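You operate a simulated robot arm through the tools that you are given. There is no shell and no other tool. Be economical: measure what you need, move in short steps, check, and stop when the job is done.

The job below is to be done with a simulated two-armed robot. You get a single attempt, and the scene is never put back.

TASK
Pin the green plate as the orange ticket shows.
Fine: each colour in the hole that the ticket gives; three pins start in other holes of the plate; the spare pin from hole W goes into the teal rack; all other holes end empty; leave the ticket where it lies.

The check looks at the end state, three seconds after you hand in, the way a careful person would. Anything else that was tipped, shoved, dropped, spilled or broken makes it a failure.

THE ROBOT
Two 7-joint arms with fingered hands on one trunk, on a base that drives. Base frame: it is fixed to the floor where the robot stands at the start and does not move with it; the origin is under the middle of the robot, x ahead of it, y to its left, z up; the surface under the hand at the start is at about z = 1.05. Readings come in m, rad, newtons and seconds.
The left shoulder is at the start at [0.016, 0.173, 1.301], the right one opposite. With the tool pointing down near the work surface each hand reaches from about 0.36 to 0.76 m from the robot's upright axis, wherever it stands, measured 20 degrees to its own side. Places, roughly: black pin (3x3x8 cm) [0.4, 0.4, 1.1]; blue pin (3x3x8 cm) [0.4, 0.1, 1.1]; green plate [0.4, 0.4, 1]; green plate hole C [0.4, 0.7, 1]; green plate hole D [0.4, 0.6, 1]; green plate hole J [0.4, 0.5, 1]; green plate hole L [0.4, 0.4, 1]; green plate hole R [0.4, 0.1, 1]; green plate hole V [0.4, 0.2, 1]; green plate hole W [0.4, 0, 1]; green plate hole Y [0.4, 0.3, 1]; silver pin (3x3x8 cm) [0.4, 0.7, 1.1]. Payload 3.5 kg a hand.
Tool frame (each hand has its own): the origin (TCP) lies between the finger pads and is the grasp point; the fingertips stand 0.025 m ahead of it; z points along the fingers, y is the line along which they close. The gripper opens to 0.088 m. The gripper's body begins 0.029 m behind the TCP. The gripper is a hand of 3 fingers: y runs from the thumb to the fingers, the wrist lies at [-0.013, -0.097, -0.162] in the tool frame.
Orientation is that of the tool frame in the base frame, as a unit quaternion [w, x, y, z]. With the fingers straight down and the wrist toward the robot, the tool's x, y and z point along [0, 1, 0], [1, 0, 0] and [0, 0, -1] of the base frame.

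THE INTERFACE
- The arms move only by the tool nudge_tool. It takes "left_moves", "right_moves" or both (then of equal length, played together; a hand with none holds still); each is a list of rows, each an object of numbers (a shift or turn left out is 0): "x", "y", "z": the shift along the tool's x, y, z in units of 250 mm (1.0 is 250 mm); "rx", "ry", "rz": the turn, a rotation vector about the tool's x, y, z in units of 120 degrees (1.0 is 120 degrees). In form: [{"x": .., "y": .., "z": .., "rx": .., "ry": .., "rz": ..}, ...]. A call has 1 to 8 rows; each row is the pose to reach, as a shift and turn from the pose commanded when the call began, along the tool's axes at that moment. A call with a number of a shift or a turn outside -1 to 1 is refused whole. Rows are played at 5 a second. More than 0.05 m and 0.15 rad between two rows, and nothing of the call is played. A pose out of reach is approached as far as the arm can. The call stops where the force on the tool passes 40 N (or 10 N more than at its start, if that is more) or the arm is blocked; 0.2 s more then pass. In this call time passes only in rows, and 0.2 s behind the last. The reply holds the time, the measured pose of the TCP, the force on the tool along the base axes, the opening and the grip force, in the units named above and with some noise, with the torque about the TCP (base axes, N m) and any sound that the robot's microphone picked up.
- Cameras (640 x 400 px; columns grow to the right, rows downward): "scene" is now at [0.0851, 0.0309, 1.5367]; the picture's right is [0.34, -0.94, -0.01], its down [-0.48, -0.16, -0.86] and it looks along [0.81, 0.29, -0.51] (base axes); focal length 247 px, centre (320, 200). "left" rides on the left gripper at [-0.058, -0.085, -0.099] in its tool frame; the picture's right is [-0.67, -0.35, 0.66], its down [0.69, -0.63, 0.37] and it looks along [0.29, 0.69, 0.66] (tool axes); focal length 261 px, centre (320, 200). "right" rides on the right gripper at [0.058, -0.085, -0.099] in its tool frame; the picture's right is [-0.67, 0.35, -0.66], its down [-0.69, -0.63, 0.37] and it looks along [-0.28, 0.69, 0.66] (tool axes); focal length 261 px, centre (320, 200). There is no depth. A picture from a camera that has moved, and an enlarged one, comes with that camera's place and axes in the base frame and with its lens.
- grab_frame(camera): a new picture of that camera. The clock stands still meanwhile.
- lift_body(by): slides the trunk up (or, below 0, down) by that many m; the arms and the scene camera ride with it, the base frame stays. It gives what a move gives, with no picture.
- base_move(legs): drives the robot by 1 to 6 legs, each [ahead, left, turn to the left] in m, m and rad, along the robot's own axes; the way and the turn of a leg run together, so that a leg with both is an arc; at most 1.5 m and 3.142 rad a leg. The arms and the cameras ride along, it lands a little off, and it stops where it bumps. It gives what a move gives.
- move_fingers(index, middle, thumb_bend, thumb_turn, hand): sets how far each is bent, from 0 (flat) to 1 (curled in); at 0.3 the hand is open as for a grip, at 0.7 the pads meet at the TCP. One left out holds its place. A second passes; each finger stops where it meets its share of the squeeze, and holds until it gets a number again. It is the only way to open and close the hand. It gives what a move gives, with no picture; readings hold the bend of each and the force on the fingers (four entries, about 0 where the hand has none), thumb and palm. thumb_turn goes from beside the hand (0) to across from the fingers (1), as for a grip.
- head_to(pan, tilt): turns the head with the scene camera to pan (to the left, within 1.501 rad either way) and tilt (down, from -0.506 to 1.204), counted from straight ahead of the robot. It gives what a move gives.
- zoom(camera, box): a new picture of the part [left, top, right, bottom] of that camera's present view, enlarged. The clock stands still meanwhile.
- sign_off(): hands the job in; it is judged then, once.

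Go step by step. Nothing tells you exact positions but the pictures and the camera data: compare them with the known pose of the tool, close in by small moves and look again before you grip or let go. The budget is 120 turns and 88 pictures, counting those below and the enlarged ones. Unless the task says otherwise, let go and move clear before handing in, and close with one line.

The tools are called after "Request:" by a JSON object that holds its "fn" and its "kwargs". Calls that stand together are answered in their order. nudge_tool: Moves the arms, as the interface text tells. Its arguments: {"type":"object","properties":{"left_moves":{"type":"array"},"right_moves":{"type":"array"}},"required":[]} The other tools are called the same way: lift_body (by) slides the trunk up or down; move_fingers (index, middle, thumb_bend, thumb_turn, hand) moves the fingers one by one; base_move (legs) drives the base; head_to (pan, tilt) turns the head that bears the scene camera; grab_frame (camera) takes a picture; zoom (camera, box) takes an enlarged picture of a part of a camera's view; sign_off () hands the job in.

At the start:

```text
time: 0.0
left_tcp_pos: [0.3126, 0.422, 1.3984]
left_ee_rot: [0.001, 0.707, 0.707, 0.0]
left_ft_force: [0.1, 1.1, -0.6]
left_torque: [-0.01, 0.0, 0.02]
left_finger_gap: 0.0878
left_finger_force: 0.0
left_shape: jaw
left_bend: [0.3, 0.3, 0.3, 0.98]
left_finger forces: [0.0, 0.0, 0.0, 0.0, 0.0, 0.1]
right_tcp_pos: [0.3967, 0.0752, 1.3928]
right_ee_rot: [-0.001, 0.707, 0.707, -0.001]
right_ft_force: [-0.3, 0.5, 0.1]
right_torque: [-0.01, 0.02, -0.01]
right_finger_gap: 0.0876
right_finger_force: 0.1
right_shape: jaw
right_bend: [0.3, 0.3, 0.3, 0.98]
right_finger forces: [0.1, 0.0, 0.0, 0.0, 0.1, 0.1]
trunk travel left (down, up): [-0.375, 0.08]
robot x, y, heading: [-0.0028, 0.0007, -0.002]
head pan, tilt: [0.342, 0.513]
```

scene: 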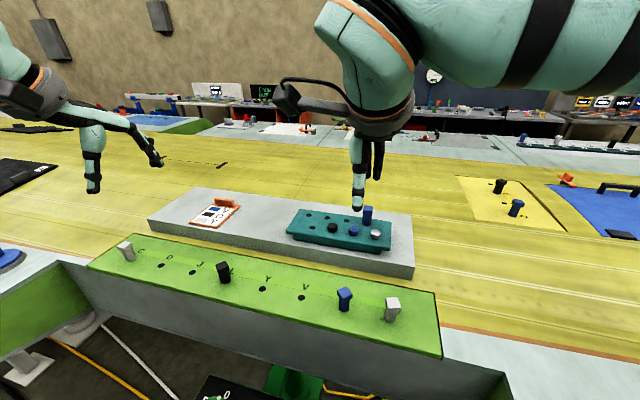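
right: 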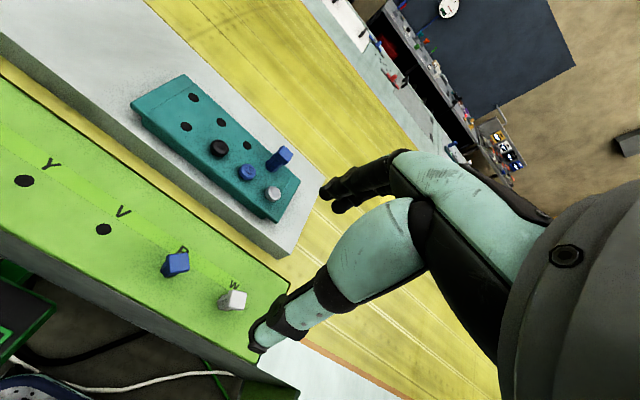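
left: 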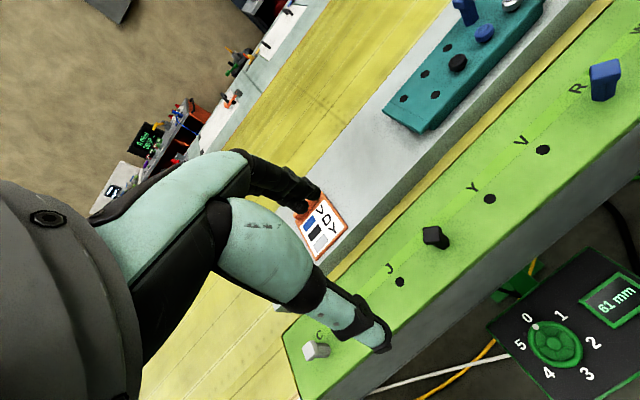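

I see the green plate with silver at C, black at L, blue at R and a silver/white spare at W. The ticket seems to read blue V, black D, silver Y. I'll enlarge the ticket and the plate.

Request:
{"fn": "zoom", "kwargs": {"camera": "left", "box": [270, 170, 370, 270]}}

Request:
{"fn": "zoom", "kwargs": {"camera": "scene", "box": [80, 180, 450, 400]}}

Request:
{"fn": "zoom", "kwargs": {"camera": "right", "box": [120, 60, 320, 330]}}

```text
4.00 times, centred on (320, 220) of left
camera zoom: at [0.2281, 0.3652, 1.4975], right [-0.35, -0.67, -0.66], down [-0.63, 0.69, -0.37], along [0.69, 0.29, -0.66], focal length 1043 px, centre (320, 120)
```

zoom: 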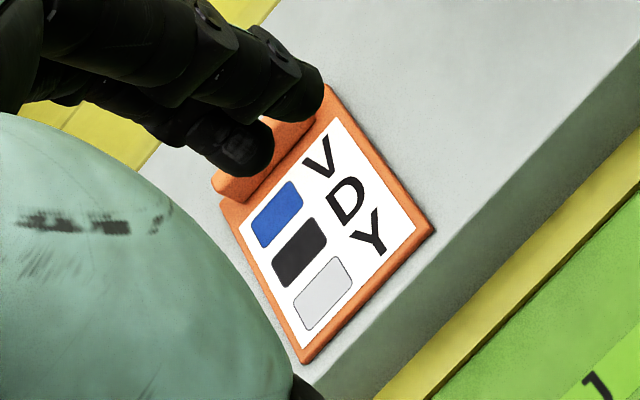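

```text
1.73 times, centred on (265, 290) of scene
camera zoom: at [0.0851, 0.0309, 1.5367], right [0.34, -0.94, -0.01], down [-0.48, -0.16, -0.86], along [0.81, 0.29, -0.51], focal length 428 px, centre (415, 44)
```

zoom: 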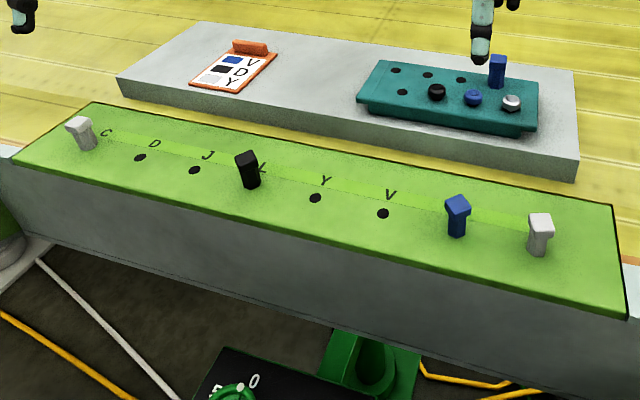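

```text
1.48 times, centred on (220, 195) of right
camera zoom: at [0.3117, 0.1334, 1.4922], right [0.35, -0.67, 0.65], down [-0.63, -0.69, -0.37], along [0.69, -0.28, -0.66], focal length 386 px, centre (468, 207)
```

zoom: 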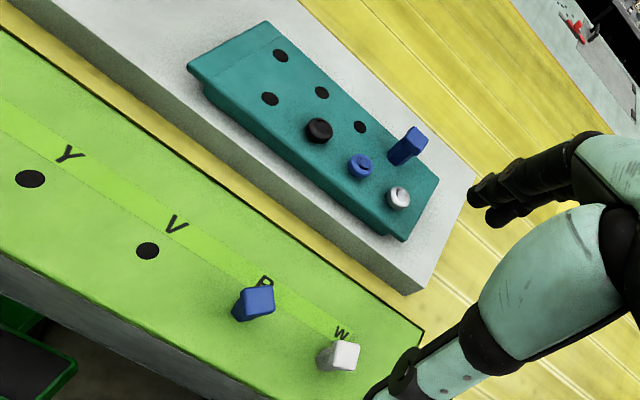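

The ticket gives blue→V, black→D, silver→Y, and the spare pin in W goes to the rack. By triangulation the plate top is at z≈1.045 with holes about every 0.1 m along y, and the rack top is at z≈1.118. Next I'll look at the pins' shape.

Request:
{"fn": "zoom", "kwargs": {"camera": "scene", "box": [320, 270, 420, 335]}}

Request:
{"fn": "zoom", "kwargs": {"camera": "right", "box": [140, 230, 270, 320]}}

Request:
{"fn": "zoom", "kwargs": {"camera": "scene", "box": [280, 190, 400, 260]}}

Request:
{"fn": "zoom", "kwargs": {"camera": "scene", "box": [100, 230, 240, 300]}}

```text
6.15 times, centred on (370, 302) of scene
camera zoom: at [0.0851, 0.0309, 1.5367], right [0.34, -0.94, -0.01], down [-0.48, -0.16, -0.86], along [0.81, 0.29, -0.51], focal length 1522 px, centre (12, -431)
```

zoom: 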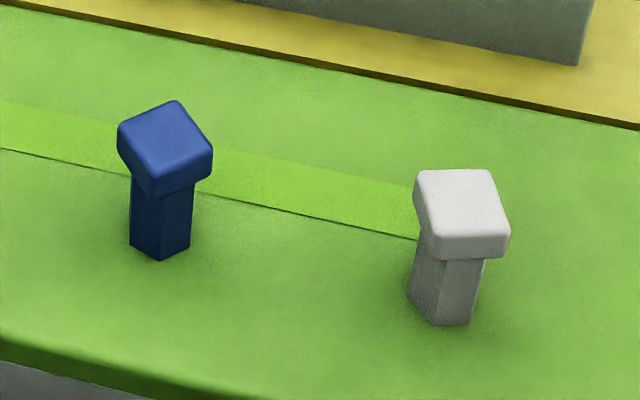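

```text
4.44 times, centred on (205, 275) of right
camera zoom: at [0.3117, 0.1334, 1.4922], right [0.35, -0.67, 0.65], down [-0.63, -0.69, -0.37], along [0.69, -0.28, -0.66], focal length 1158 px, centre (831, -133)
```

zoom: 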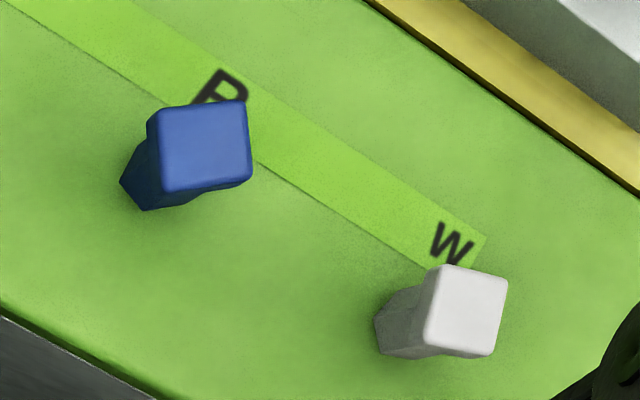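

```text
5.33 times, centred on (340, 225) of scene
camera zoom: at [0.0851, 0.0309, 1.5367], right [0.34, -0.94, -0.01], down [-0.48, -0.16, -0.86], along [0.81, 0.29, -0.51], focal length 1319 px, centre (213, 67)
```

zoom: 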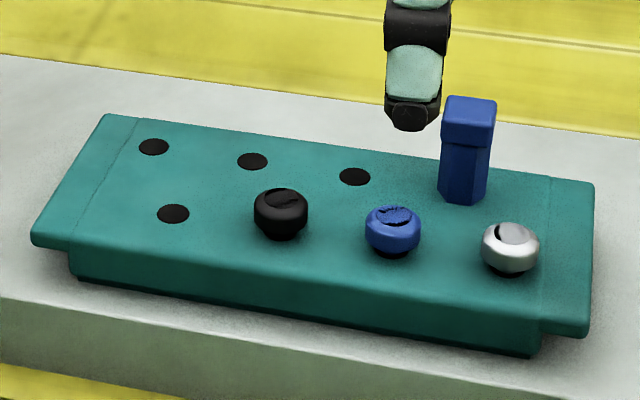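

```text
4.57 times, centred on (170, 265) of scene
camera zoom: at [0.0851, 0.0309, 1.5367], right [0.34, -0.94, -0.01], down [-0.48, -0.16, -0.86], along [0.81, 0.29, -0.51], focal length 1131 px, centre (1006, -97)
```

zoom: 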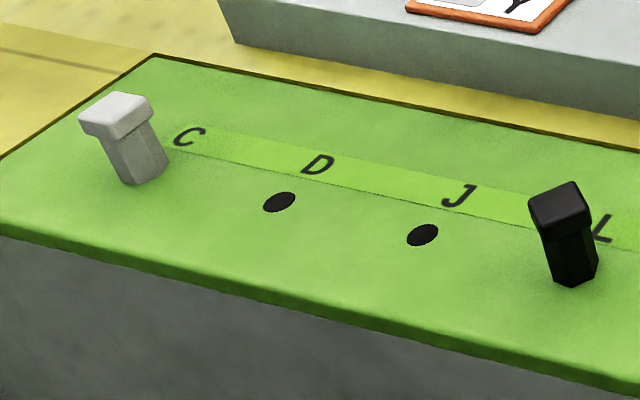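

Pins have 3 cm square heads topping out at z≈1.093, each with its own yaw (W about +20°, blue about 45°, black about 50°, silver C about −7°). I start with the spare in W at about (0.444, 0.002): right hand above it, turned to match its head.

Request:
{"fn": "nudge_tool", "kwargs": {"right_moves": [{"x": -0.059, "y": 0.038, "z": 0.15, "rz": -0.033}, {"x": -0.118, "y": 0.077, "z": 0.3, "rz": -0.067}, {"x": -0.177, "y": 0.115, "z": 0.45, "rz": -0.1}, {"x": -0.236, "y": 0.154, "z": 0.6, "rz": -0.133}, {"x": -0.295, "y": 0.192, "z": 0.75, "rz": -0.167}]}}

Request:
{"fn": "grab_frame", "kwargs": {"camera": "right"}}

Request:
{"fn": "grab_frame", "kwargs": {"camera": "scene"}}

```text
time: 1.2
left_tcp_pos: [0.3147, 0.4218, 1.3989]
left_ee_rot: [-0.001, 0.707, 0.707, 0.001]
left_ft_force: [-0.5, 0.6, -0.5]
left_torque: [0.0, -0.01, -0.02]
left_finger_gap: 0.0878
left_finger_force: 0.1
left_shape: jaw
left_bend: [0.3, 0.3, 0.3, 0.98]
left_finger forces: [0.0, 0.0, 0.0, 0.0, 0.1, 0.1]
right_tcp_pos: [0.4456, 0.0014, 1.2035]
right_ee_rot: [-0.002, 0.573, 0.82, 0.0]
right_ft_force: [-0.1, -0.5, 0.2]
right_torque: [0.0, -0.01, -0.05]
right_finger_gap: 0.088
right_finger_force: 0.1
right_shape: jaw
right_bend: [0.3, 0.3, 0.3, 0.98]
right_finger forces: [0.0, 0.0, 0.0, 0.0, 0.0, 0.0]
trunk travel left (down, up): [-0.375, 0.08]
robot x, y, heading: [0.0035, 0.0013, 0.003]
head pan, tilt: [0.342, 0.513]
```

```text
77 pictures are left
camera right: at [0.346, 0.0261, 1.3031], right [0.56, -0.51, 0.65], down [-0.36, -0.86, -0.37], along [0.75, -0.03, -0.66], focal length 261 px, centre (320, 200)
```

right: 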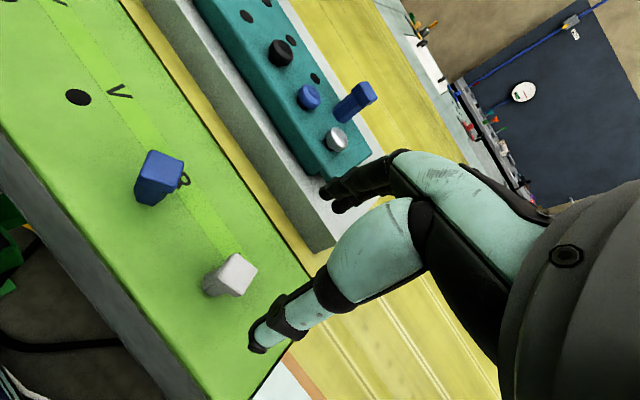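

```text
76 pictures are left
camera scene: at [0.0863, 0.0295, 1.5366], right [0.34, -0.94, -0.01], down [-0.48, -0.16, -0.86], along [0.81, 0.29, -0.51], focal length 247 px, centre (320, 200)
```

scene: 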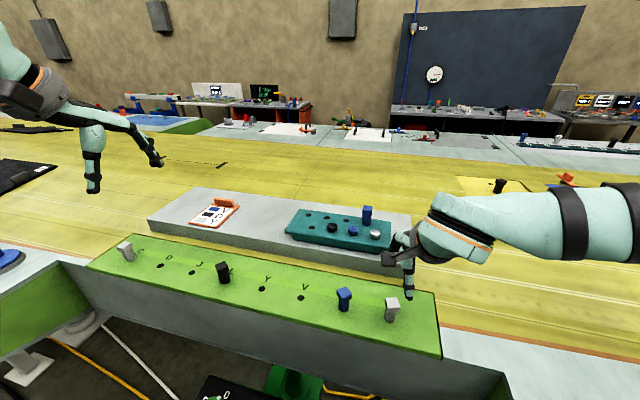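

The right hand is above W at z=1.20 with yaw 20°. I'll zoom in to refine the head position.

Request:
{"fn": "zoom", "kwargs": {"camera": "right", "box": [190, 240, 290, 310]}}

Request:
{"fn": "zoom", "kwargs": {"camera": "scene", "box": [340, 220, 440, 330]}}

```text
5.71 times, centred on (240, 275) of right
camera zoom: at [0.346, 0.0261, 1.3031], right [0.56, -0.51, 0.65], down [-0.36, -0.86, -0.37], along [0.75, -0.03, -0.66], focal length 1489 px, centre (777, -229)
```

zoom: 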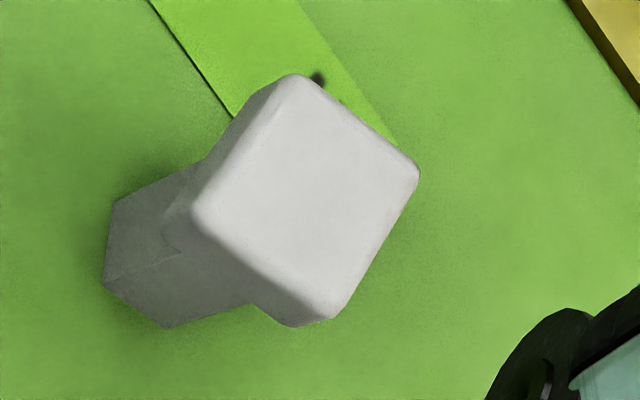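

```text
3.64 times, centred on (390, 275) of scene
camera zoom: at [0.0863, 0.0295, 1.5366], right [0.34, -0.94, -0.01], down [-0.48, -0.16, -0.86], along [0.81, 0.29, -0.51], focal length 899 px, centre (66, -73)
```

zoom: 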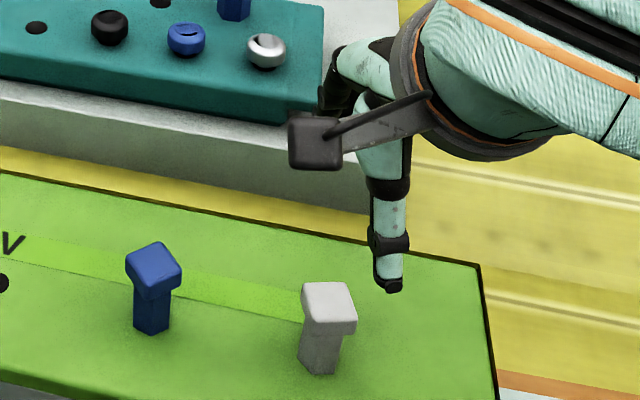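

The head centre comes out at (0.4475, 0.0014), practically under the tool and matching in yaw. Descending to z≈1.083 and looking.

Request:
{"fn": "nudge_tool", "kwargs": {"right_moves": [{"y": 0.006, "z": 0.12}, {"y": 0.006, "z": 0.24}, {"y": 0.006, "z": 0.36}, {"y": 0.006, "z": 0.48}]}}

Request:
{"fn": "grab_frame", "kwargs": {"camera": "right"}}

Request:
{"fn": "zoom", "kwargs": {"camera": "scene", "box": [340, 240, 440, 330]}}

```text
time: 2.2
left_tcp_pos: [0.3133, 0.4235, 1.3983]
left_ee_rot: [0.0, 0.707, 0.707, 0.0]
left_ft_force: [-0.1, 0.2, 0.4]
left_torque: [0.0, -0.03, 0.02]
left_finger_gap: 0.0877
left_finger_force: 0.1
left_shape: jaw
left_bend: [0.3, 0.3, 0.3, 0.98]
left_finger forces: [0.0, 0.0, 0.1, 0.1, 0.0, 0.0]
right_tcp_pos: [0.4465, 0.0041, 1.083]
right_ee_rot: [-0.001, 0.573, 0.82, -0.001]
right_ft_force: [0.7, 0.2, 0.0]
right_torque: [0.03, 0.0, 0.0]
right_finger_gap: 0.0876
right_finger_force: 0.1
right_shape: jaw
right_bend: [0.3, 0.3, 0.3, 0.98]
right_finger forces: [0.0, 0.0, 0.0, 0.0, 0.1, 0.0]
trunk travel left (down, up): [-0.375, 0.08]
robot x, y, heading: [-0.004, 0.0011, 0.003]
head pan, tilt: [0.342, 0.513]
```

```text
73 pictures are left
camera right: at [0.346, 0.0287, 1.1838], right [0.56, -0.51, 0.65], down [-0.36, -0.86, -0.37], along [0.75, -0.03, -0.66], focal length 261 px, centre (320, 200)
```

right: 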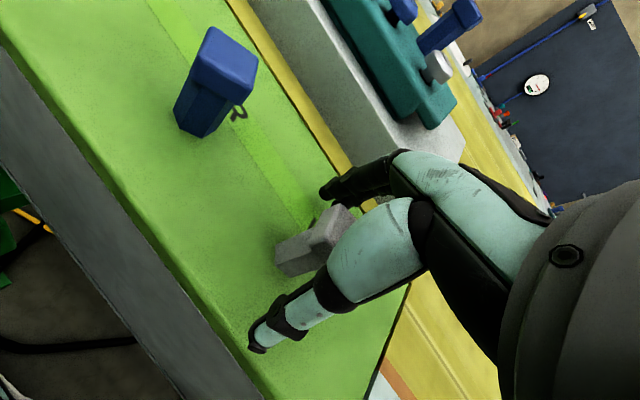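

```text
4.44 times, centred on (390, 285) of scene
camera zoom: at [0.0856, 0.031, 1.5367], right [0.34, -0.94, -0.01], down [-0.48, -0.16, -0.86], along [0.81, 0.29, -0.51], focal length 1099 px, centre (9, -178)
```

zoom: 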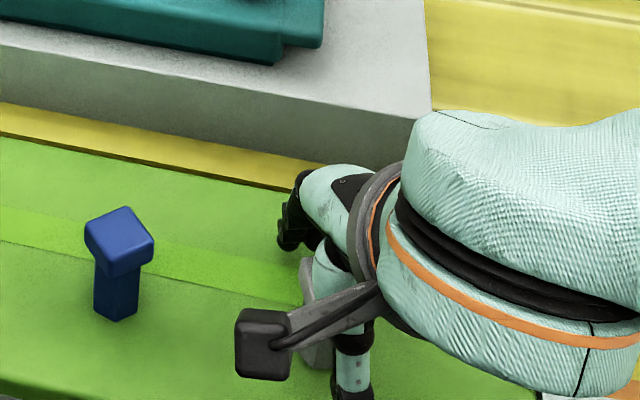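

The head sits between thumb and fingers at the TCP, so I'll close the fingers.

Request:
{"fn": "move_fingers", "kwargs": {"hand": "right", "index": 0.7, "middle": 0.7, "thumb_bend": 0.7}}

Request:
{"fn": "grab_frame", "kwargs": {"camera": "right"}}

```text
time: 3.2
left_tcp_pos: [0.314, 0.4229, 1.3978]
left_ee_rot: [0.0, 0.707, 0.707, 0.0]
left_ft_force: [-0.3, -0.2, -0.8]
left_torque: [0.0, -0.03, -0.04]
left_finger_gap: 0.0876
left_finger_force: 0.0
left_shape: jaw
left_bend: [0.3, 0.3, 0.3, 0.98]
left_finger forces: [0.0, 0.0, 0.1, 0.0, 0.1, 0.0]
right_tcp_pos: [0.4455, 0.0033, 1.0846]
right_ee_rot: [-0.001, 0.573, 0.82, 0.0]
right_ft_force: [0.4, -0.5, 0.3]
right_torque: [-0.02, 0.0, 0.01]
right_finger_gap: 0.0131
right_finger_force: 6.1
right_shape: fingers
right_bend: [0.64, 0.67, 0.63, 0.97]
right_finger forces: [3.1, 3.0, 0.0, 0.0, 5.7, 0.0]
trunk travel left (down, up): [-0.375, 0.08]
robot x, y, heading: [0.0024, -0.0013, 0.002]
head pan, tilt: [0.342, 0.513]
```

```text
71 pictures are left
camera right: at [0.3457, 0.0286, 1.1843], right [0.56, -0.51, 0.65], down [-0.36, -0.86, -0.37], along [0.75, -0.03, -0.66], focal length 261 px, centre (320, 200)
```

right: 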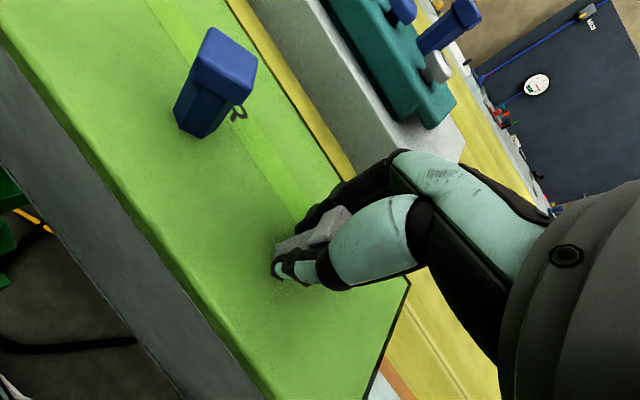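

The fingers hold the shank with about 6 N. I'll lift slowly and check that the pin comes along straight.

Request:
{"fn": "nudge_tool", "kwargs": {"right_moves": [{"z": -0.04}, {"z": -0.08}, {"z": -0.14}, {"z": -0.2}, {"z": -0.3}, {"z": -0.4}]}}

Request:
{"fn": "grab_frame", "kwargs": {"camera": "right"}}

Request:
{"fn": "zoom", "kwargs": {"camera": "scene", "box": [340, 200, 460, 330]}}

```text
time: 4.6
left_tcp_pos: [0.3127, 0.4239, 1.3992]
left_ee_rot: [0.0, 0.708, 0.707, 0.0]
left_ft_force: [0.7, -1.0, 0.6]
left_torque: [0.0, -0.01, -0.01]
left_finger_gap: 0.0875
left_finger_force: 0.0
left_shape: jaw
left_bend: [0.3, 0.3, 0.3, 0.98]
left_finger forces: [0.0, 0.0, 0.0, 0.1, 0.0, 0.0]
right_tcp_pos: [0.4456, 0.0026, 1.1854]
right_ee_rot: [0.0, 0.573, 0.819, -0.001]
right_ft_force: [-1.0, 0.5, -0.5]
right_torque: [0.03, -0.04, -0.01]
right_finger_gap: 0.0126
right_finger_force: 5.6
right_shape: fingers
right_bend: [0.64, 0.67, 0.63, 0.96]
right_finger forces: [3.0, 2.9, 0.1, 0.1, 5.8, 0.0]
trunk travel left (down, up): [-0.375, 0.08]
robot x, y, heading: [-0.002, -0.0, 0.001]
head pan, tilt: [0.342, 0.513]
```

```text
70 pictures are left
camera right: at [0.3453, 0.0277, 1.2856], right [0.56, -0.51, 0.65], down [-0.36, -0.86, -0.37], along [0.75, -0.03, -0.66], focal length 261 px, centre (320, 200)
```

right: 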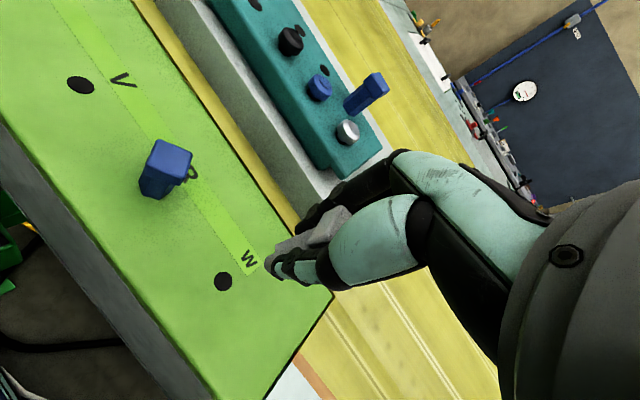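

```text
3.08 times, centred on (400, 265) of scene
camera zoom: at [0.0845, 0.0309, 1.5368], right [0.34, -0.94, -0.01], down [-0.48, -0.16, -0.86], along [0.81, 0.29, -0.51], focal length 761 px, centre (74, 0)
```

zoom: 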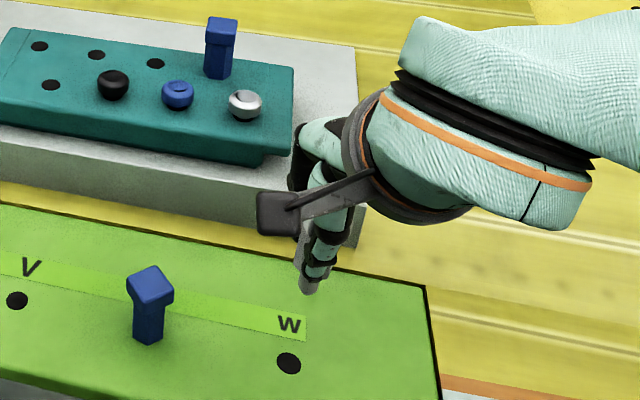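

The pin is up and its axis matches the TCP. I'll raise it and carry it over the rack's empty front-left hole at about (0.600, 0.239).

Request:
{"fn": "nudge_tool", "kwargs": {"right_moves": [{"z": -0.15}, {"z": -0.3}, {"x": 0.113, "y": 0.15, "z": -0.3}, {"x": 0.227, "y": 0.301, "z": -0.3}, {"x": 0.34, "y": 0.451, "z": -0.3}, {"x": 0.453, "y": 0.602, "z": -0.3}, {"x": 0.567, "y": 0.752, "z": -0.3}, {"x": 0.68, "y": 0.903, "z": -0.3}]}}

Request:
{"fn": "grab_frame", "kwargs": {"camera": "right"}}

Request:
{"fn": "grab_frame", "kwargs": {"camera": "scene"}}

```text
time: 6.4
left_tcp_pos: [0.3136, 0.4208, 1.3982]
left_ee_rot: [-0.001, 0.707, 0.707, 0.001]
left_ft_force: [-0.1, -0.4, 0.2]
left_torque: [0.01, 0.02, 0.0]
left_finger_gap: 0.0877
left_finger_force: 0.0
left_shape: jaw
left_bend: [0.3, 0.3, 0.3, 0.98]
left_finger forces: [0.1, 0.0, 0.1, 0.0, 0.1, 0.1]
right_tcp_pos: [0.5744, 0.175, 1.2634]
right_ee_rot: [-0.004, 0.582, 0.813, 0.006]
right_ft_force: [1.0, -0.2, -1.0]
right_torque: [-0.03, 0.0, 0.03]
right_finger_gap: 0.0123
right_finger_force: 5.8
right_shape: fingers
right_bend: [0.65, 0.67, 0.64, 0.96]
right_finger forces: [3.0, 3.0, 0.0, 0.1, 5.5, 0.1]
right hand out of reach, approached as far as the arm can: row 7, 8
trunk travel left (down, up): [-0.375, 0.08]
robot x, y, heading: [-0.0004, -0.0006, 0.004]
head pan, tilt: [0.342, 0.513]
```

```text
68 pictures are left
camera right: at [0.475, 0.2013, 1.3645], right [0.55, -0.53, 0.65], down [-0.38, -0.85, -0.38], along [0.75, -0.04, -0.66], focal length 261 px, centre (320, 200)
```

right: 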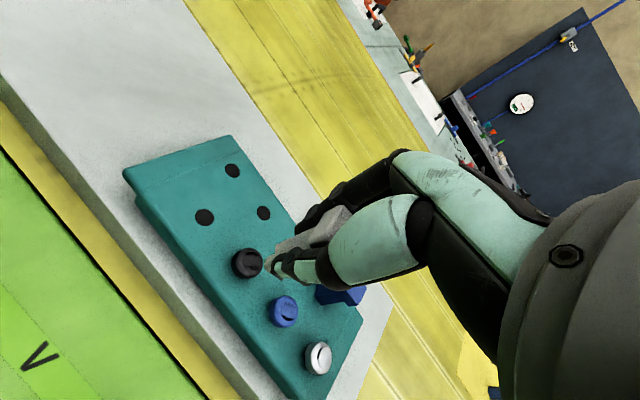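

```text
67 pictures are left
camera scene: at [0.0851, 0.0283, 1.5368], right [0.34, -0.94, -0.01], down [-0.48, -0.16, -0.86], along [0.81, 0.29, -0.5], focal length 247 px, centre (320, 200)
```

scene: 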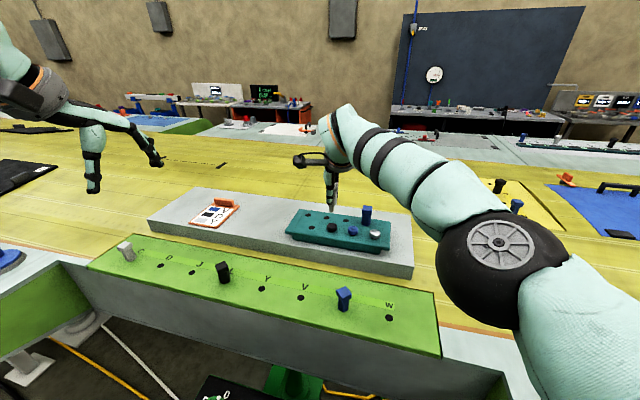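

The right arm falls about 7 cm short. I'll pull the hand back a little, then shift the base left about 0.17 m.

Request:
{"fn": "nudge_tool", "kwargs": {"right_moves": [{"x": -0.113, "y": -0.15}, {"x": -0.227, "y": -0.301}, {"x": -0.34, "y": -0.451}]}}

Request:
{"fn": "base_move", "kwargs": {"legs": [[0, 0.17, 0]]}}

Request:
{"fn": "grab_frame", "kwargs": {"camera": "right"}}

```text
time: 7.2
left_tcp_pos: [0.3124, 0.4228, 1.3975]
left_ee_rot: [0.0, 0.707, 0.707, 0.0]
left_ft_force: [0.6, 0.5, -0.9]
left_torque: [-0.01, 0.03, -0.01]
left_finger_gap: 0.0875
left_finger_force: 0.1
left_shape: jaw
left_bend: [0.3, 0.3, 0.3, 0.98]
left_finger forces: [0.1, 0.1, 0.0, 0.0, 0.0, 0.0]
right_tcp_pos: [0.4872, 0.0668, 1.2589]
right_ee_rot: [-0.001, 0.574, 0.819, 0.0]
right_ft_force: [-0.3, 0.6, -0.9]
right_torque: [0.0, -0.03, 0.02]
right_finger_gap: 0.0117
right_finger_force: 5.4
right_shape: fingers
right_bend: [0.65, 0.67, 0.64, 0.96]
right_finger forces: [2.9, 2.8, 0.0, 0.1, 5.1, 0.1]
trunk travel left (down, up): [-0.375, 0.08]
robot x, y, heading: [-0.0009, 0.0016, 0.002]
head pan, tilt: [0.342, 0.513]
```

```text
time: 8.8
left_tcp_pos: [0.3351, 0.5788, 1.3486]
left_ee_rot: [0.019, 0.736, 0.676, -0.027]
left_ft_force: [-0.2, -0.2, -0.7]
left_torque: [0.06, 0.01, 0.0]
left_finger_gap: 0.0877
left_finger_force: 0.1
left_shape: jaw
left_bend: [0.3, 0.3, 0.3, 0.98]
left_finger forces: [0.1, 0.0, 0.0, 0.1, 0.1, 0.1]
right_tcp_pos: [0.4691, 0.1961, 1.2407]
right_ee_rot: [0.012, 0.602, 0.798, -0.026]
right_ft_force: [-0.3, 2.0, -2.2]
right_torque: [-0.07, -0.06, -0.01]
right_finger_gap: 0.0106
right_finger_force: 5.7
right_shape: fingers
right_bend: [0.66, 0.67, 0.64, 0.96]
right_finger forces: [2.8, 3.4, 0.1, 0.0, 5.0, 0.0]
trunk travel left (down, up): [-0.375, 0.08]
robot x, y, heading: [-0.0024, 0.1043, -0.08]
head pan, tilt: [0.342, 0.513]
stopped in leg 1: the robot was blocked; the commanded pose is now the measured one
```

```text
66 pictures are left
camera right: at [0.372, 0.2352, 1.3391], right [0.52, -0.51, 0.68], down [-0.42, -0.85, -0.31], along [0.74, -0.12, -0.66], focal length 261 px, centre (320, 200)
```

right: 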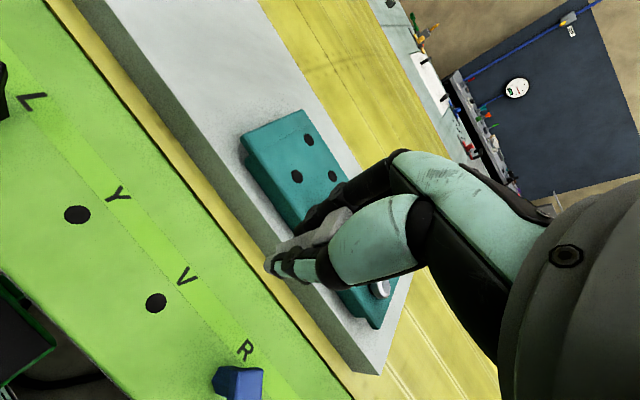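

The base bumped something after 10 cm and turned slightly. I need to see what it hit and whether anything shifted, so I'll look down with the head.

Request:
{"fn": "grab_frame", "kwargs": {"camera": "scene"}}

Request:
{"fn": "head_to", "kwargs": {"pan": 0.9, "tilt": 1.1}}

Request:
{"fn": "grab_frame", "kwargs": {"camera": "scene"}}

```text
65 pictures are left
camera scene: at [0.0711, 0.057, 1.5407], right [0.26, -0.97, -0.05], down [-0.48, -0.08, -0.87], along [0.84, 0.25, -0.49], focal length 247 px, centre (320, 200)
```

scene: 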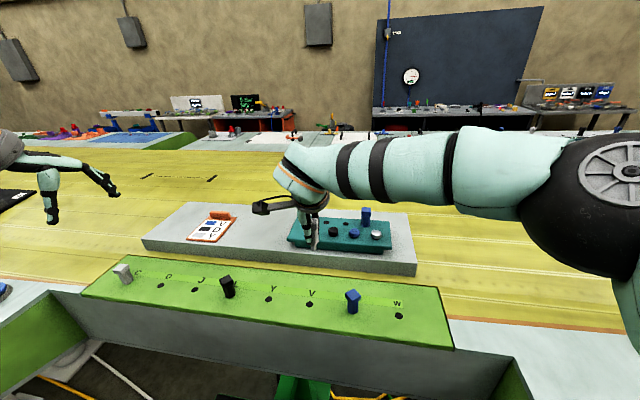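

```text
time: 9.8
left_tcp_pos: [0.3328, 0.5595, 1.3632]
left_ee_rot: [0.014, 0.736, 0.677, -0.017]
left_ft_force: [-0.6, 0.5, 0.1]
left_torque: [0.0, 0.0, -0.02]
left_finger_gap: 0.0879
left_finger_force: 0.0
left_shape: jaw
left_bend: [0.3, 0.3, 0.3, 0.98]
left_finger forces: [0.0, 0.0, 0.0, 0.0, 0.1, 0.1]
right_tcp_pos: [0.4742, 0.1793, 1.2506]
right_ee_rot: [0.01, 0.609, 0.793, -0.013]
right_ft_force: [-0.3, 0.9, -1.0]
right_torque: [0.01, 0.0, 0.03]
right_finger_gap: 0.0104
right_finger_force: 5.8
right_shape: fingers
right_bend: [0.66, 0.67, 0.64, 0.96]
right_finger forces: [2.8, 3.5, 0.1, 0.1, 5.0, 0.0]
trunk travel left (down, up): [-0.375, 0.08]
robot x, y, heading: [-0.0065, 0.1028, -0.082]
head pan, tilt: [0.901, 1.1]
```

```text
64 pictures are left
camera scene: at [0.0235, 0.0798, 1.4949], right [0.73, -0.68, -0.04], down [-0.61, -0.63, -0.48], along [0.3, 0.38, -0.88], focal length 247 px, centre (320, 200)
```

scene: 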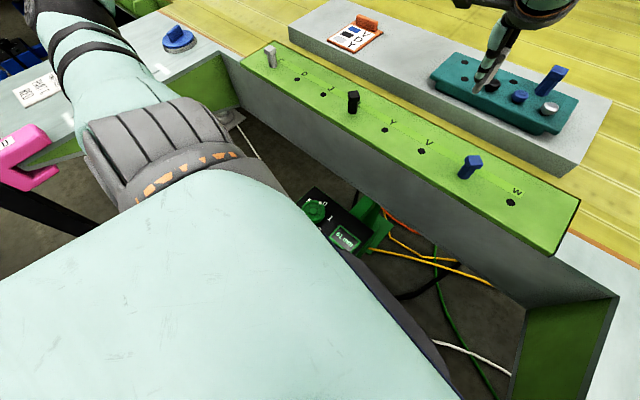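

The likely contact is the control box under the plate, to the robot's front left. I'll check its dial and display, then back off.

Request:
{"fn": "zoom", "kwargs": {"camera": "scene", "box": [280, 170, 400, 270]}}

Request:
{"fn": "base_move", "kwargs": {"legs": [[-0.05, -0.05, 0.08]]}}

Request:
{"fn": "grab_frame", "kwargs": {"camera": "scene"}}

```text
4.00 times, centred on (340, 220) of scene
camera zoom: at [0.0235, 0.0798, 1.4949], right [0.73, -0.68, -0.04], down [-0.61, -0.63, -0.48], along [0.3, 0.38, -0.88], focal length 989 px, centre (240, 120)
```

zoom: 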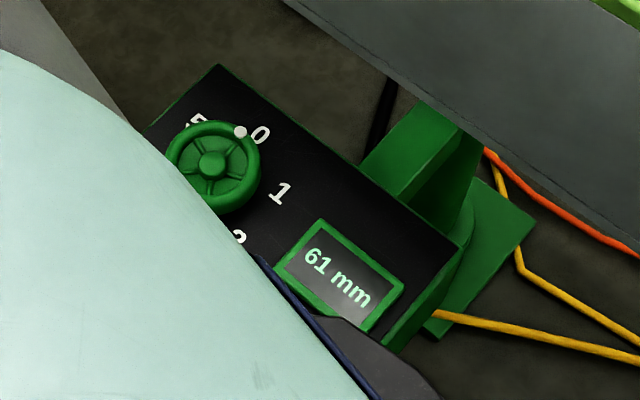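

```text
time: 10.5
left_tcp_pos: [0.3348, 0.5857, 1.3451]
left_ee_rot: [0.026, 0.739, 0.672, -0.027]
left_ft_force: [-0.1, 0.0, -0.3]
left_torque: [0.02, -0.02, 0.03]
left_finger_gap: 0.0876
left_finger_force: 0.2
left_shape: jaw
left_bend: [0.3, 0.3, 0.3, 0.98]
left_finger forces: [0.0, 0.0, 0.0, 0.0, 0.0, 0.0]
right_tcp_pos: [0.4723, 0.1985, 1.2452]
right_ee_rot: [0.022, 0.614, 0.789, -0.025]
right_ft_force: [0.0, 0.6, -1.0]
right_torque: [0.02, -0.04, 0.0]
right_finger_gap: 0.0103
right_finger_force: 5.6
right_shape: fingers
right_bend: [0.66, 0.67, 0.64, 0.96]
right_finger forces: [2.9, 3.6, 0.0, 0.0, 5.0, 0.0]
trunk travel left (down, up): [-0.375, 0.08]
robot x, y, heading: [-0.0029, 0.0906, -0.096]
head pan, tilt: [0.901, 1.1]
stopped in leg 1: the robot was blocked; the commanded pose is now the measured one
```

```text
62 pictures are left
camera scene: at [0.0195, 0.1066, 1.4924], right [0.72, -0.69, -0.02], down [-0.62, -0.63, -0.47], along [0.31, 0.35, -0.89], focal length 247 px, centre (320, 200)
```

scene: 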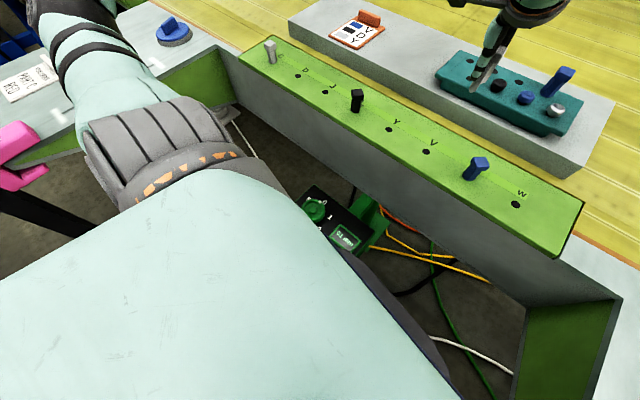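

Blocked again while backing and turning; I'll try a pure shift to the right, with a glance at the floor on the left side.

Request:
{"fn": "base_move", "kwargs": {"legs": [[0, -0.04, 0]]}}

Request:
{"fn": "grab_frame", "kwargs": {"camera": "scene"}}

```text
time: 11.3
left_tcp_pos: [0.3446, 0.5774, 1.3297]
left_ee_rot: [0.031, 0.738, 0.673, -0.039]
left_ft_force: [0.1, 0.5, -0.2]
left_torque: [-0.01, 0.0, -0.01]
left_finger_gap: 0.0881
left_finger_force: 0.1
left_shape: jaw
left_bend: [0.3, 0.3, 0.3, 0.98]
left_finger forces: [0.0, 0.1, 0.0, 0.0, 0.1, 0.0]
right_tcp_pos: [0.4828, 0.1886, 1.2359]
right_ee_rot: [0.023, 0.612, 0.79, -0.037]
right_ft_force: [1.2, 1.1, 1.2]
right_torque: [-0.02, 0.04, 0.01]
right_finger_gap: 0.0102
right_finger_force: 5.7
right_shape: fingers
right_bend: [0.66, 0.67, 0.64, 0.96]
right_finger forces: [2.9, 3.5, 0.0, 0.0, 5.1, 0.0]
trunk travel left (down, up): [-0.375, 0.08]
robot x, y, heading: [-0.0056, 0.0553, -0.087]
head pan, tilt: [0.901, 1.1]
```

```text
61 pictures are left
camera scene: at [0.0332, 0.1015, 1.491], right [0.72, -0.69, -0.01], down [-0.62, -0.65, -0.44], along [0.3, 0.33, -0.9], focal length 247 px, centre (320, 200)
```

scene: 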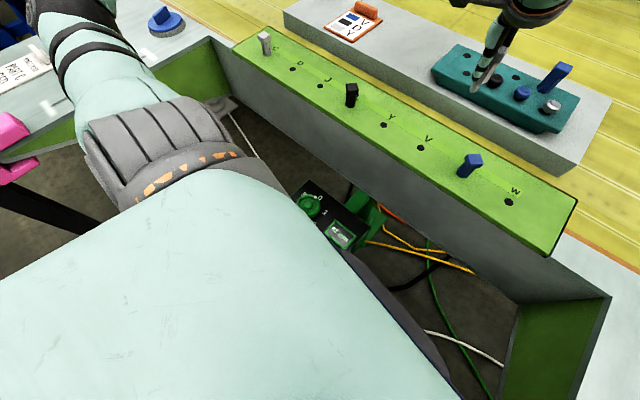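

That worked (y=0.055). I'll continue right and then straighten the heading, and set the head back to the first view to check for tilt.

Request:
{"fn": "base_move", "kwargs": {"legs": [[0, -0.05, 0], [0, 0, 0.085]]}}

Request:
{"fn": "head_to", "kwargs": {"pan": 0.342, "tilt": 0.6}}

Request:
{"fn": "grab_frame", "kwargs": {"camera": "scene"}}

Request:
{"fn": "grab_frame", "kwargs": {"camera": "left"}}

```text
time: 12.8
left_tcp_pos: [0.2982, 0.5524, 1.3293]
left_ee_rot: [0.03, 0.708, 0.704, -0.038]
left_ft_force: [0.3, -0.1, -0.1]
left_torque: [-0.01, -0.04, -0.01]
left_finger_gap: 0.0879
left_finger_force: 0.1
left_shape: jaw
left_bend: [0.3, 0.3, 0.3, 0.98]
left_finger forces: [0.0, 0.0, 0.0, 0.0, 0.1, 0.1]
right_tcp_pos: [0.4683, 0.1785, 1.2358]
right_ee_rot: [0.023, 0.577, 0.815, -0.037]
right_ft_force: [0.6, 0.4, 0.0]
right_torque: [-0.01, 0.0, 0.02]
right_finger_gap: 0.0102
right_finger_force: 6.0
right_shape: fingers
right_bend: [0.66, 0.67, 0.64, 0.96]
right_finger forces: [2.7, 3.5, 0.0, 0.0, 5.0, 0.0]
trunk travel left (down, up): [-0.375, 0.08]
robot x, y, heading: [-0.0114, 0.007, -0.005]
head pan, tilt: [0.901, 1.1]
```

```text
time: 13.7
left_tcp_pos: [0.2967, 0.5517, 1.3303]
left_ee_rot: [0.029, 0.708, 0.705, -0.038]
left_ft_force: [0.9, -0.5, -1.4]
left_torque: [0.01, 0.03, 0.0]
left_finger_gap: 0.0881
left_finger_force: 0.0
left_shape: jaw
left_bend: [0.3, 0.3, 0.3, 0.98]
left_finger forces: [0.0, 0.0, 0.0, 0.0, 0.0, 0.0]
right_tcp_pos: [0.4665, 0.1775, 1.2366]
right_ee_rot: [0.023, 0.577, 0.816, -0.035]
right_ft_force: [-0.6, 0.3, -0.5]
right_torque: [-0.01, 0.02, -0.01]
right_finger_gap: 0.0105
right_finger_force: 5.8
right_shape: fingers
right_bend: [0.66, 0.67, 0.64, 0.96]
right_finger forces: [2.8, 3.4, 0.1, 0.0, 5.0, 0.0]
trunk travel left (down, up): [-0.375, 0.08]
robot x, y, heading: [-0.0108, 0.0046, -0.008]
head pan, tilt: [0.342, 0.6]
```

```text
60 pictures are left
camera scene: at [0.0718, 0.0319, 1.5288], right [0.33, -0.94, -0.01], down [-0.55, -0.19, -0.81], along [0.77, 0.27, -0.58], focal length 247 px, centre (320, 200)
```

scene: 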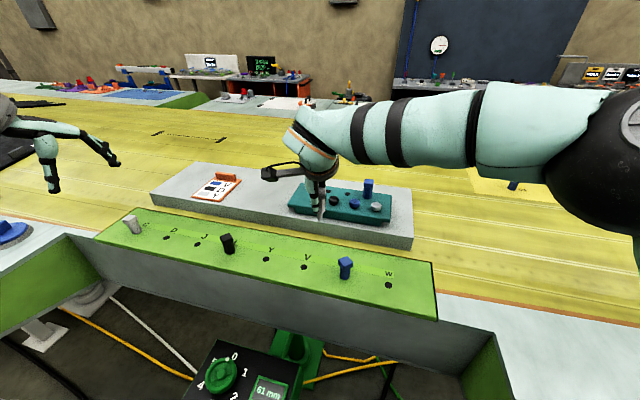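

```text
59 pictures are left
camera left: at [0.2121, 0.5038, 1.4355], right [-0.36, -0.73, -0.58], down [-0.63, 0.65, -0.42], along [0.69, 0.22, -0.69], focal length 261 px, centre (320, 200)
```

left: 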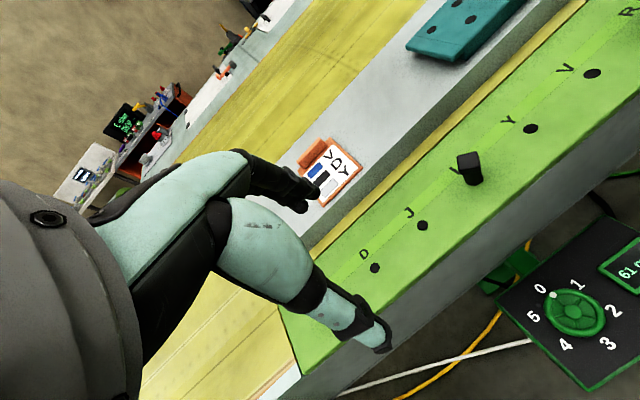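

The robot is level and back near its start; the box display is unchanged and nothing moved. The left arm can reach all of this, so I'll park the spare briefly in V with the right hand and let the left hand take it to the rack. First I'll remove the tilt and hover over V.

Request:
{"fn": "nudge_tool", "kwargs": {"right_moves": [{"x": 0.075, "y": -0.05, "z": -0.005, "rx": -0.008, "ry": 0.019}, {"x": 0.149, "y": -0.099, "z": -0.009, "rx": -0.0154, "ry": 0.0378}]}}

Request:
{"fn": "grab_frame", "kwargs": {"camera": "right"}}

Request:
{"fn": "zoom", "kwargs": {"camera": "scene", "box": [250, 170, 370, 310]}}

```text
time: 14.3
left_tcp_pos: [0.2962, 0.5524, 1.3299]
left_ee_rot: [0.031, 0.708, 0.705, -0.039]
left_ft_force: [0.1, 0.2, -0.3]
left_torque: [0.05, -0.01, 0.03]
left_finger_gap: 0.0879
left_finger_force: 0.1
left_shape: jaw
left_bend: [0.3, 0.3, 0.3, 0.98]
left_finger forces: [0.0, 0.0, 0.0, 0.0, 0.0, 0.0]
right_tcp_pos: [0.4303, 0.2057, 1.2364]
right_ee_rot: [0.0, 0.578, 0.816, 0.001]
right_ft_force: [-0.1, 0.3, -0.9]
right_torque: [0.02, -0.01, -0.02]
right_finger_gap: 0.0104
right_finger_force: 5.1
right_shape: fingers
right_bend: [0.66, 0.67, 0.64, 0.96]
right_finger forces: [2.8, 3.5, 0.0, 0.1, 4.9, 0.0]
trunk travel left (down, up): [-0.375, 0.08]
robot x, y, heading: [-0.0128, 0.0046, -0.003]
head pan, tilt: [0.342, 0.6]
```

```text
58 pictures are left
camera right: at [0.3307, 0.2312, 1.3364], right [0.55, -0.52, 0.66], down [-0.37, -0.86, -0.37], along [0.75, -0.04, -0.66], focal length 261 px, centre (320, 200)
```

right: 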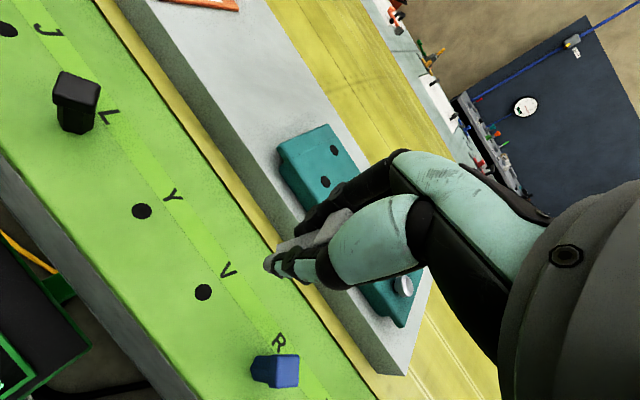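

```text
2.86 times, centred on (310, 240) of scene
camera zoom: at [0.0712, 0.0327, 1.5289], right [0.33, -0.94, -0.01], down [-0.55, -0.19, -0.82], along [0.77, 0.27, -0.58], focal length 707 px, centre (349, 86)
```

zoom: 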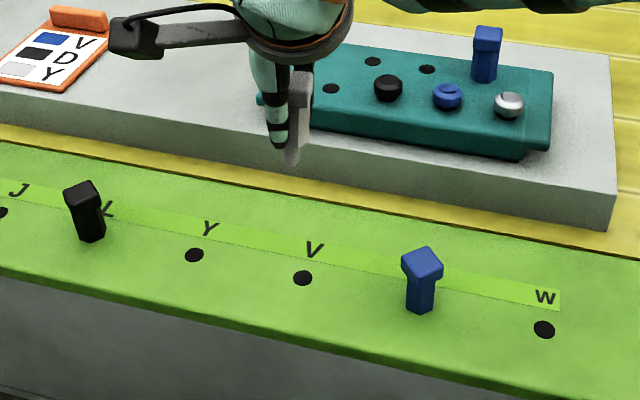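

Pin is roughly upright over V (hole about (0.4315, 0.2025)). I'll look closely to locate the pin's lower end.

Request:
{"fn": "zoom", "kwargs": {"camera": "right", "box": [180, 190, 360, 310]}}

Request:
{"fn": "zoom", "kwargs": {"camera": "scene", "box": [285, 180, 325, 280]}}

```text
3.33 times, centred on (270, 250) of right
camera zoom: at [0.3307, 0.2312, 1.3364], right [0.55, -0.52, 0.66], down [-0.37, -0.86, -0.37], along [0.75, -0.04, -0.66], focal length 869 px, centre (487, 33)
```

zoom: 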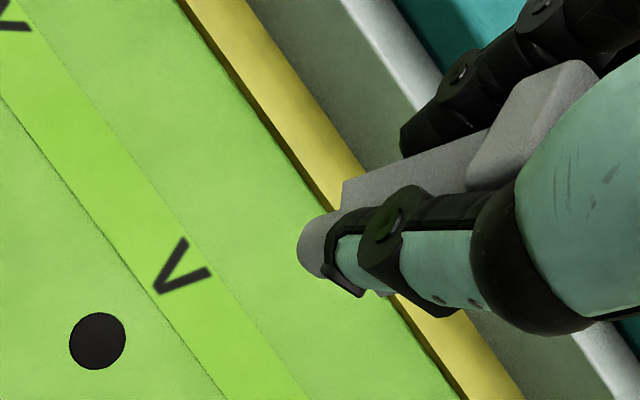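

```text
4.00 times, centred on (305, 230) of scene
camera zoom: at [0.0712, 0.0327, 1.5289], right [0.33, -0.94, -0.01], down [-0.55, -0.19, -0.82], along [0.77, 0.27, -0.58], focal length 989 px, centre (380, 80)
```

zoom: 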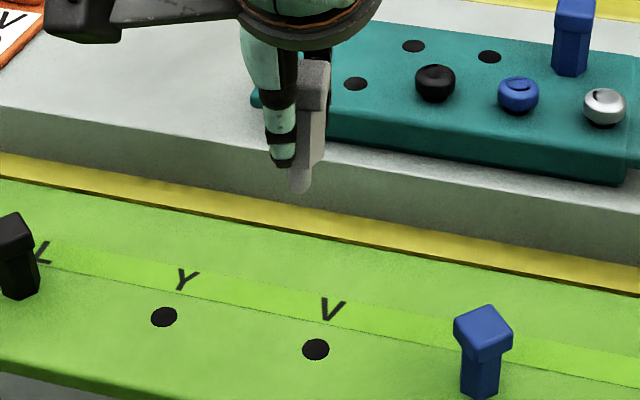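

The held pin leans about 8–9° about the grip axis, with its lower end toward +y. I'll counter-rotate the tool about its y axis and check again.

Request:
{"fn": "nudge_tool", "kwargs": {"right_moves": [{"ry": -0.036}, {"ry": -0.072}]}}

Request:
{"fn": "zoom", "kwargs": {"camera": "right", "box": [180, 190, 360, 310]}}

Request:
{"fn": "zoom", "kwargs": {"camera": "scene", "box": [270, 180, 340, 290]}}

```text
time: 14.9
left_tcp_pos: [0.2954, 0.5518, 1.3294]
left_ee_rot: [0.031, 0.709, 0.704, -0.039]
left_ft_force: [0.5, 0.4, 0.0]
left_torque: [0.03, 0.0, 0.01]
left_finger_gap: 0.0875
left_finger_force: 0.0
left_shape: jaw
left_bend: [0.3, 0.3, 0.3, 0.98]
left_finger forces: [0.0, 0.1, 0.0, 0.0, 0.1, 0.1]
right_tcp_pos: [0.4437, 0.1935, 1.2445]
right_ee_rot: [0.054, 0.589, 0.805, -0.037]
right_ft_force: [0.0, -0.6, -0.5]
right_torque: [0.04, -0.02, -0.01]
right_finger_gap: 0.0101
right_finger_force: 5.6
right_shape: fingers
right_bend: [0.66, 0.67, 0.64, 0.96]
right_finger forces: [2.7, 3.4, 0.0, 0.0, 4.8, 0.0]
trunk travel left (down, up): [-0.375, 0.08]
robot x, y, heading: [-0.0113, 0.0046, -0.003]
head pan, tilt: [0.342, 0.6]
```

```text
3.33 times, centred on (270, 250) of right
camera zoom: at [0.3409, 0.235, 1.3356], right [0.51, -0.45, 0.74], down [-0.38, -0.88, -0.28], along [0.78, -0.14, -0.62], focal length 869 px, centre (487, 33)
```

zoom: 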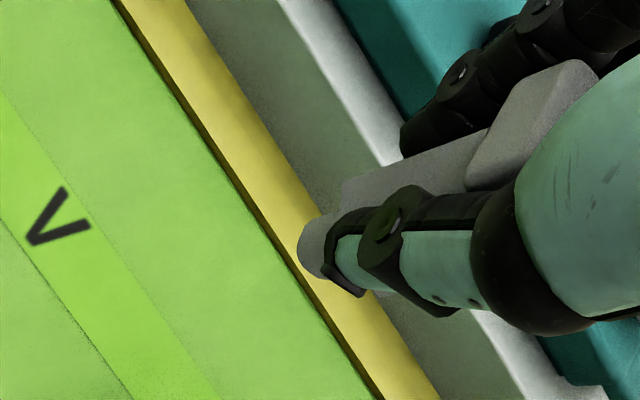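

```text
3.64 times, centred on (305, 235) of scene
camera zoom: at [0.0718, 0.0326, 1.5289], right [0.33, -0.94, -0.01], down [-0.55, -0.19, -0.82], along [0.77, 0.27, -0.58], focal length 899 px, centre (374, 73)
```

zoom: 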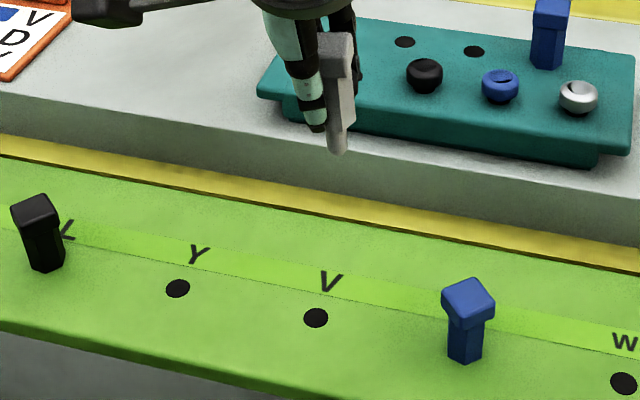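

The pin looks upright now, but the TCP shifted. I'll let it settle and read again.

Request:
{"fn": "nudge_tool", "kwargs": {"right_moves": [{}]}}

```text
time: 15.3
left_tcp_pos: [0.2975, 0.5523, 1.3297]
left_ee_rot: [0.031, 0.708, 0.705, -0.038]
left_ft_force: [-0.3, -0.8, -1.6]
left_torque: [-0.02, 0.02, 0.01]
left_finger_gap: 0.0878
left_finger_force: 0.1
left_shape: jaw
left_bend: [0.3, 0.3, 0.3, 0.98]
left_finger forces: [0.1, 0.0, 0.0, 0.0, 0.0, 0.0]
right_tcp_pos: [0.4449, 0.1932, 1.244]
right_ee_rot: [0.053, 0.59, 0.805, -0.037]
right_ft_force: [0.5, 0.1, -1.1]
right_torque: [-0.02, -0.02, 0.01]
right_finger_gap: 0.0103
right_finger_force: 5.5
right_shape: fingers
right_bend: [0.66, 0.67, 0.64, 0.96]
right_finger forces: [2.7, 3.4, 0.0, 0.0, 4.9, 0.1]
trunk travel left (down, up): [-0.375, 0.08]
robot x, y, heading: [-0.0128, 0.0035, -0.007]
head pan, tilt: [0.342, 0.6]
```

The arm hits a limit there, so I'll take the pin back to W instead and hand it over from that hole, where the left hand also reaches. Moving to hover over W.

Request:
{"fn": "nudge_tool", "kwargs": {"right_moves": [{"x": -0.155, "y": -0.042, "z": 0.023}, {"x": -0.31, "y": -0.084, "z": 0.047}, {"x": -0.464, "y": -0.126, "z": 0.07}, {"x": -0.619, "y": -0.168, "z": 0.094}, {"x": -0.774, "y": -0.21, "z": 0.117}]}}

Request:
{"fn": "zoom", "kwargs": {"camera": "right", "box": [180, 190, 360, 310]}}

Request:
{"fn": "zoom", "kwargs": {"camera": "scene", "box": [340, 190, 440, 310]}}

```text
time: 16.5
left_tcp_pos: [0.2962, 0.5487, 1.3311]
left_ee_rot: [0.029, 0.708, 0.705, -0.038]
left_ft_force: [-0.6, -0.7, 0.3]
left_torque: [0.01, -0.01, 0.04]
left_finger_gap: 0.088
left_finger_force: 0.1
left_shape: jaw
left_bend: [0.3, 0.3, 0.3, 0.98]
left_finger forces: [0.0, 0.0, 0.0, 0.0, 0.1, 0.0]
right_tcp_pos: [0.4478, -0.0009, 1.2362]
right_ee_rot: [0.06, 0.576, 0.814, -0.042]
right_ft_force: [-0.2, 0.8, -0.9]
right_torque: [0.02, -0.02, 0.0]
right_finger_gap: 0.0102
right_finger_force: 5.3
right_shape: fingers
right_bend: [0.66, 0.67, 0.64, 0.96]
right_finger forces: [2.7, 3.3, 0.1, 0.1, 4.6, 0.0]
trunk travel left (down, up): [-0.375, 0.08]
robot x, y, heading: [-0.0133, 0.0023, -0.0]
head pan, tilt: [0.342, 0.6]
```

```text
3.33 times, centred on (270, 250) of right
camera zoom: at [0.3426, 0.0392, 1.3262], right [0.52, -0.42, 0.75], down [-0.35, -0.9, -0.26], along [0.78, -0.13, -0.61], focal length 869 px, centre (487, 33)
```

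zoom: 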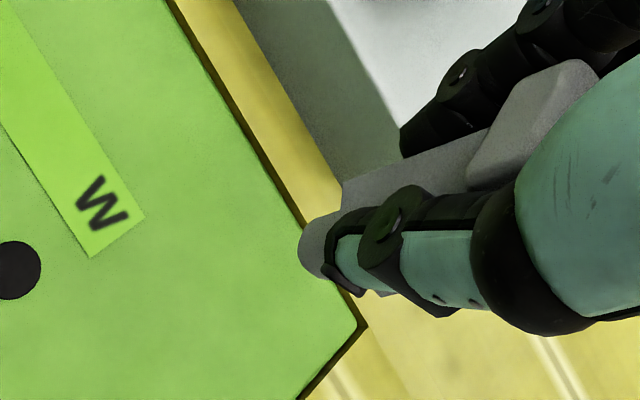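

```text
3.33 times, centred on (390, 250) of scene
camera zoom: at [0.0721, 0.0294, 1.5289], right [0.33, -0.94, -0.01], down [-0.55, -0.19, -0.82], along [0.77, 0.27, -0.58], focal length 824 px, centre (87, 33)
```

zoom: 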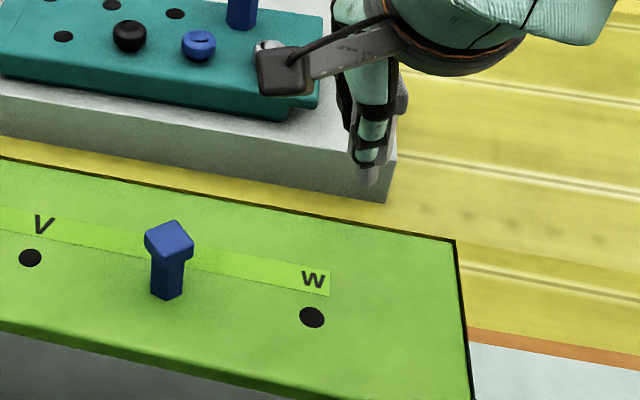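

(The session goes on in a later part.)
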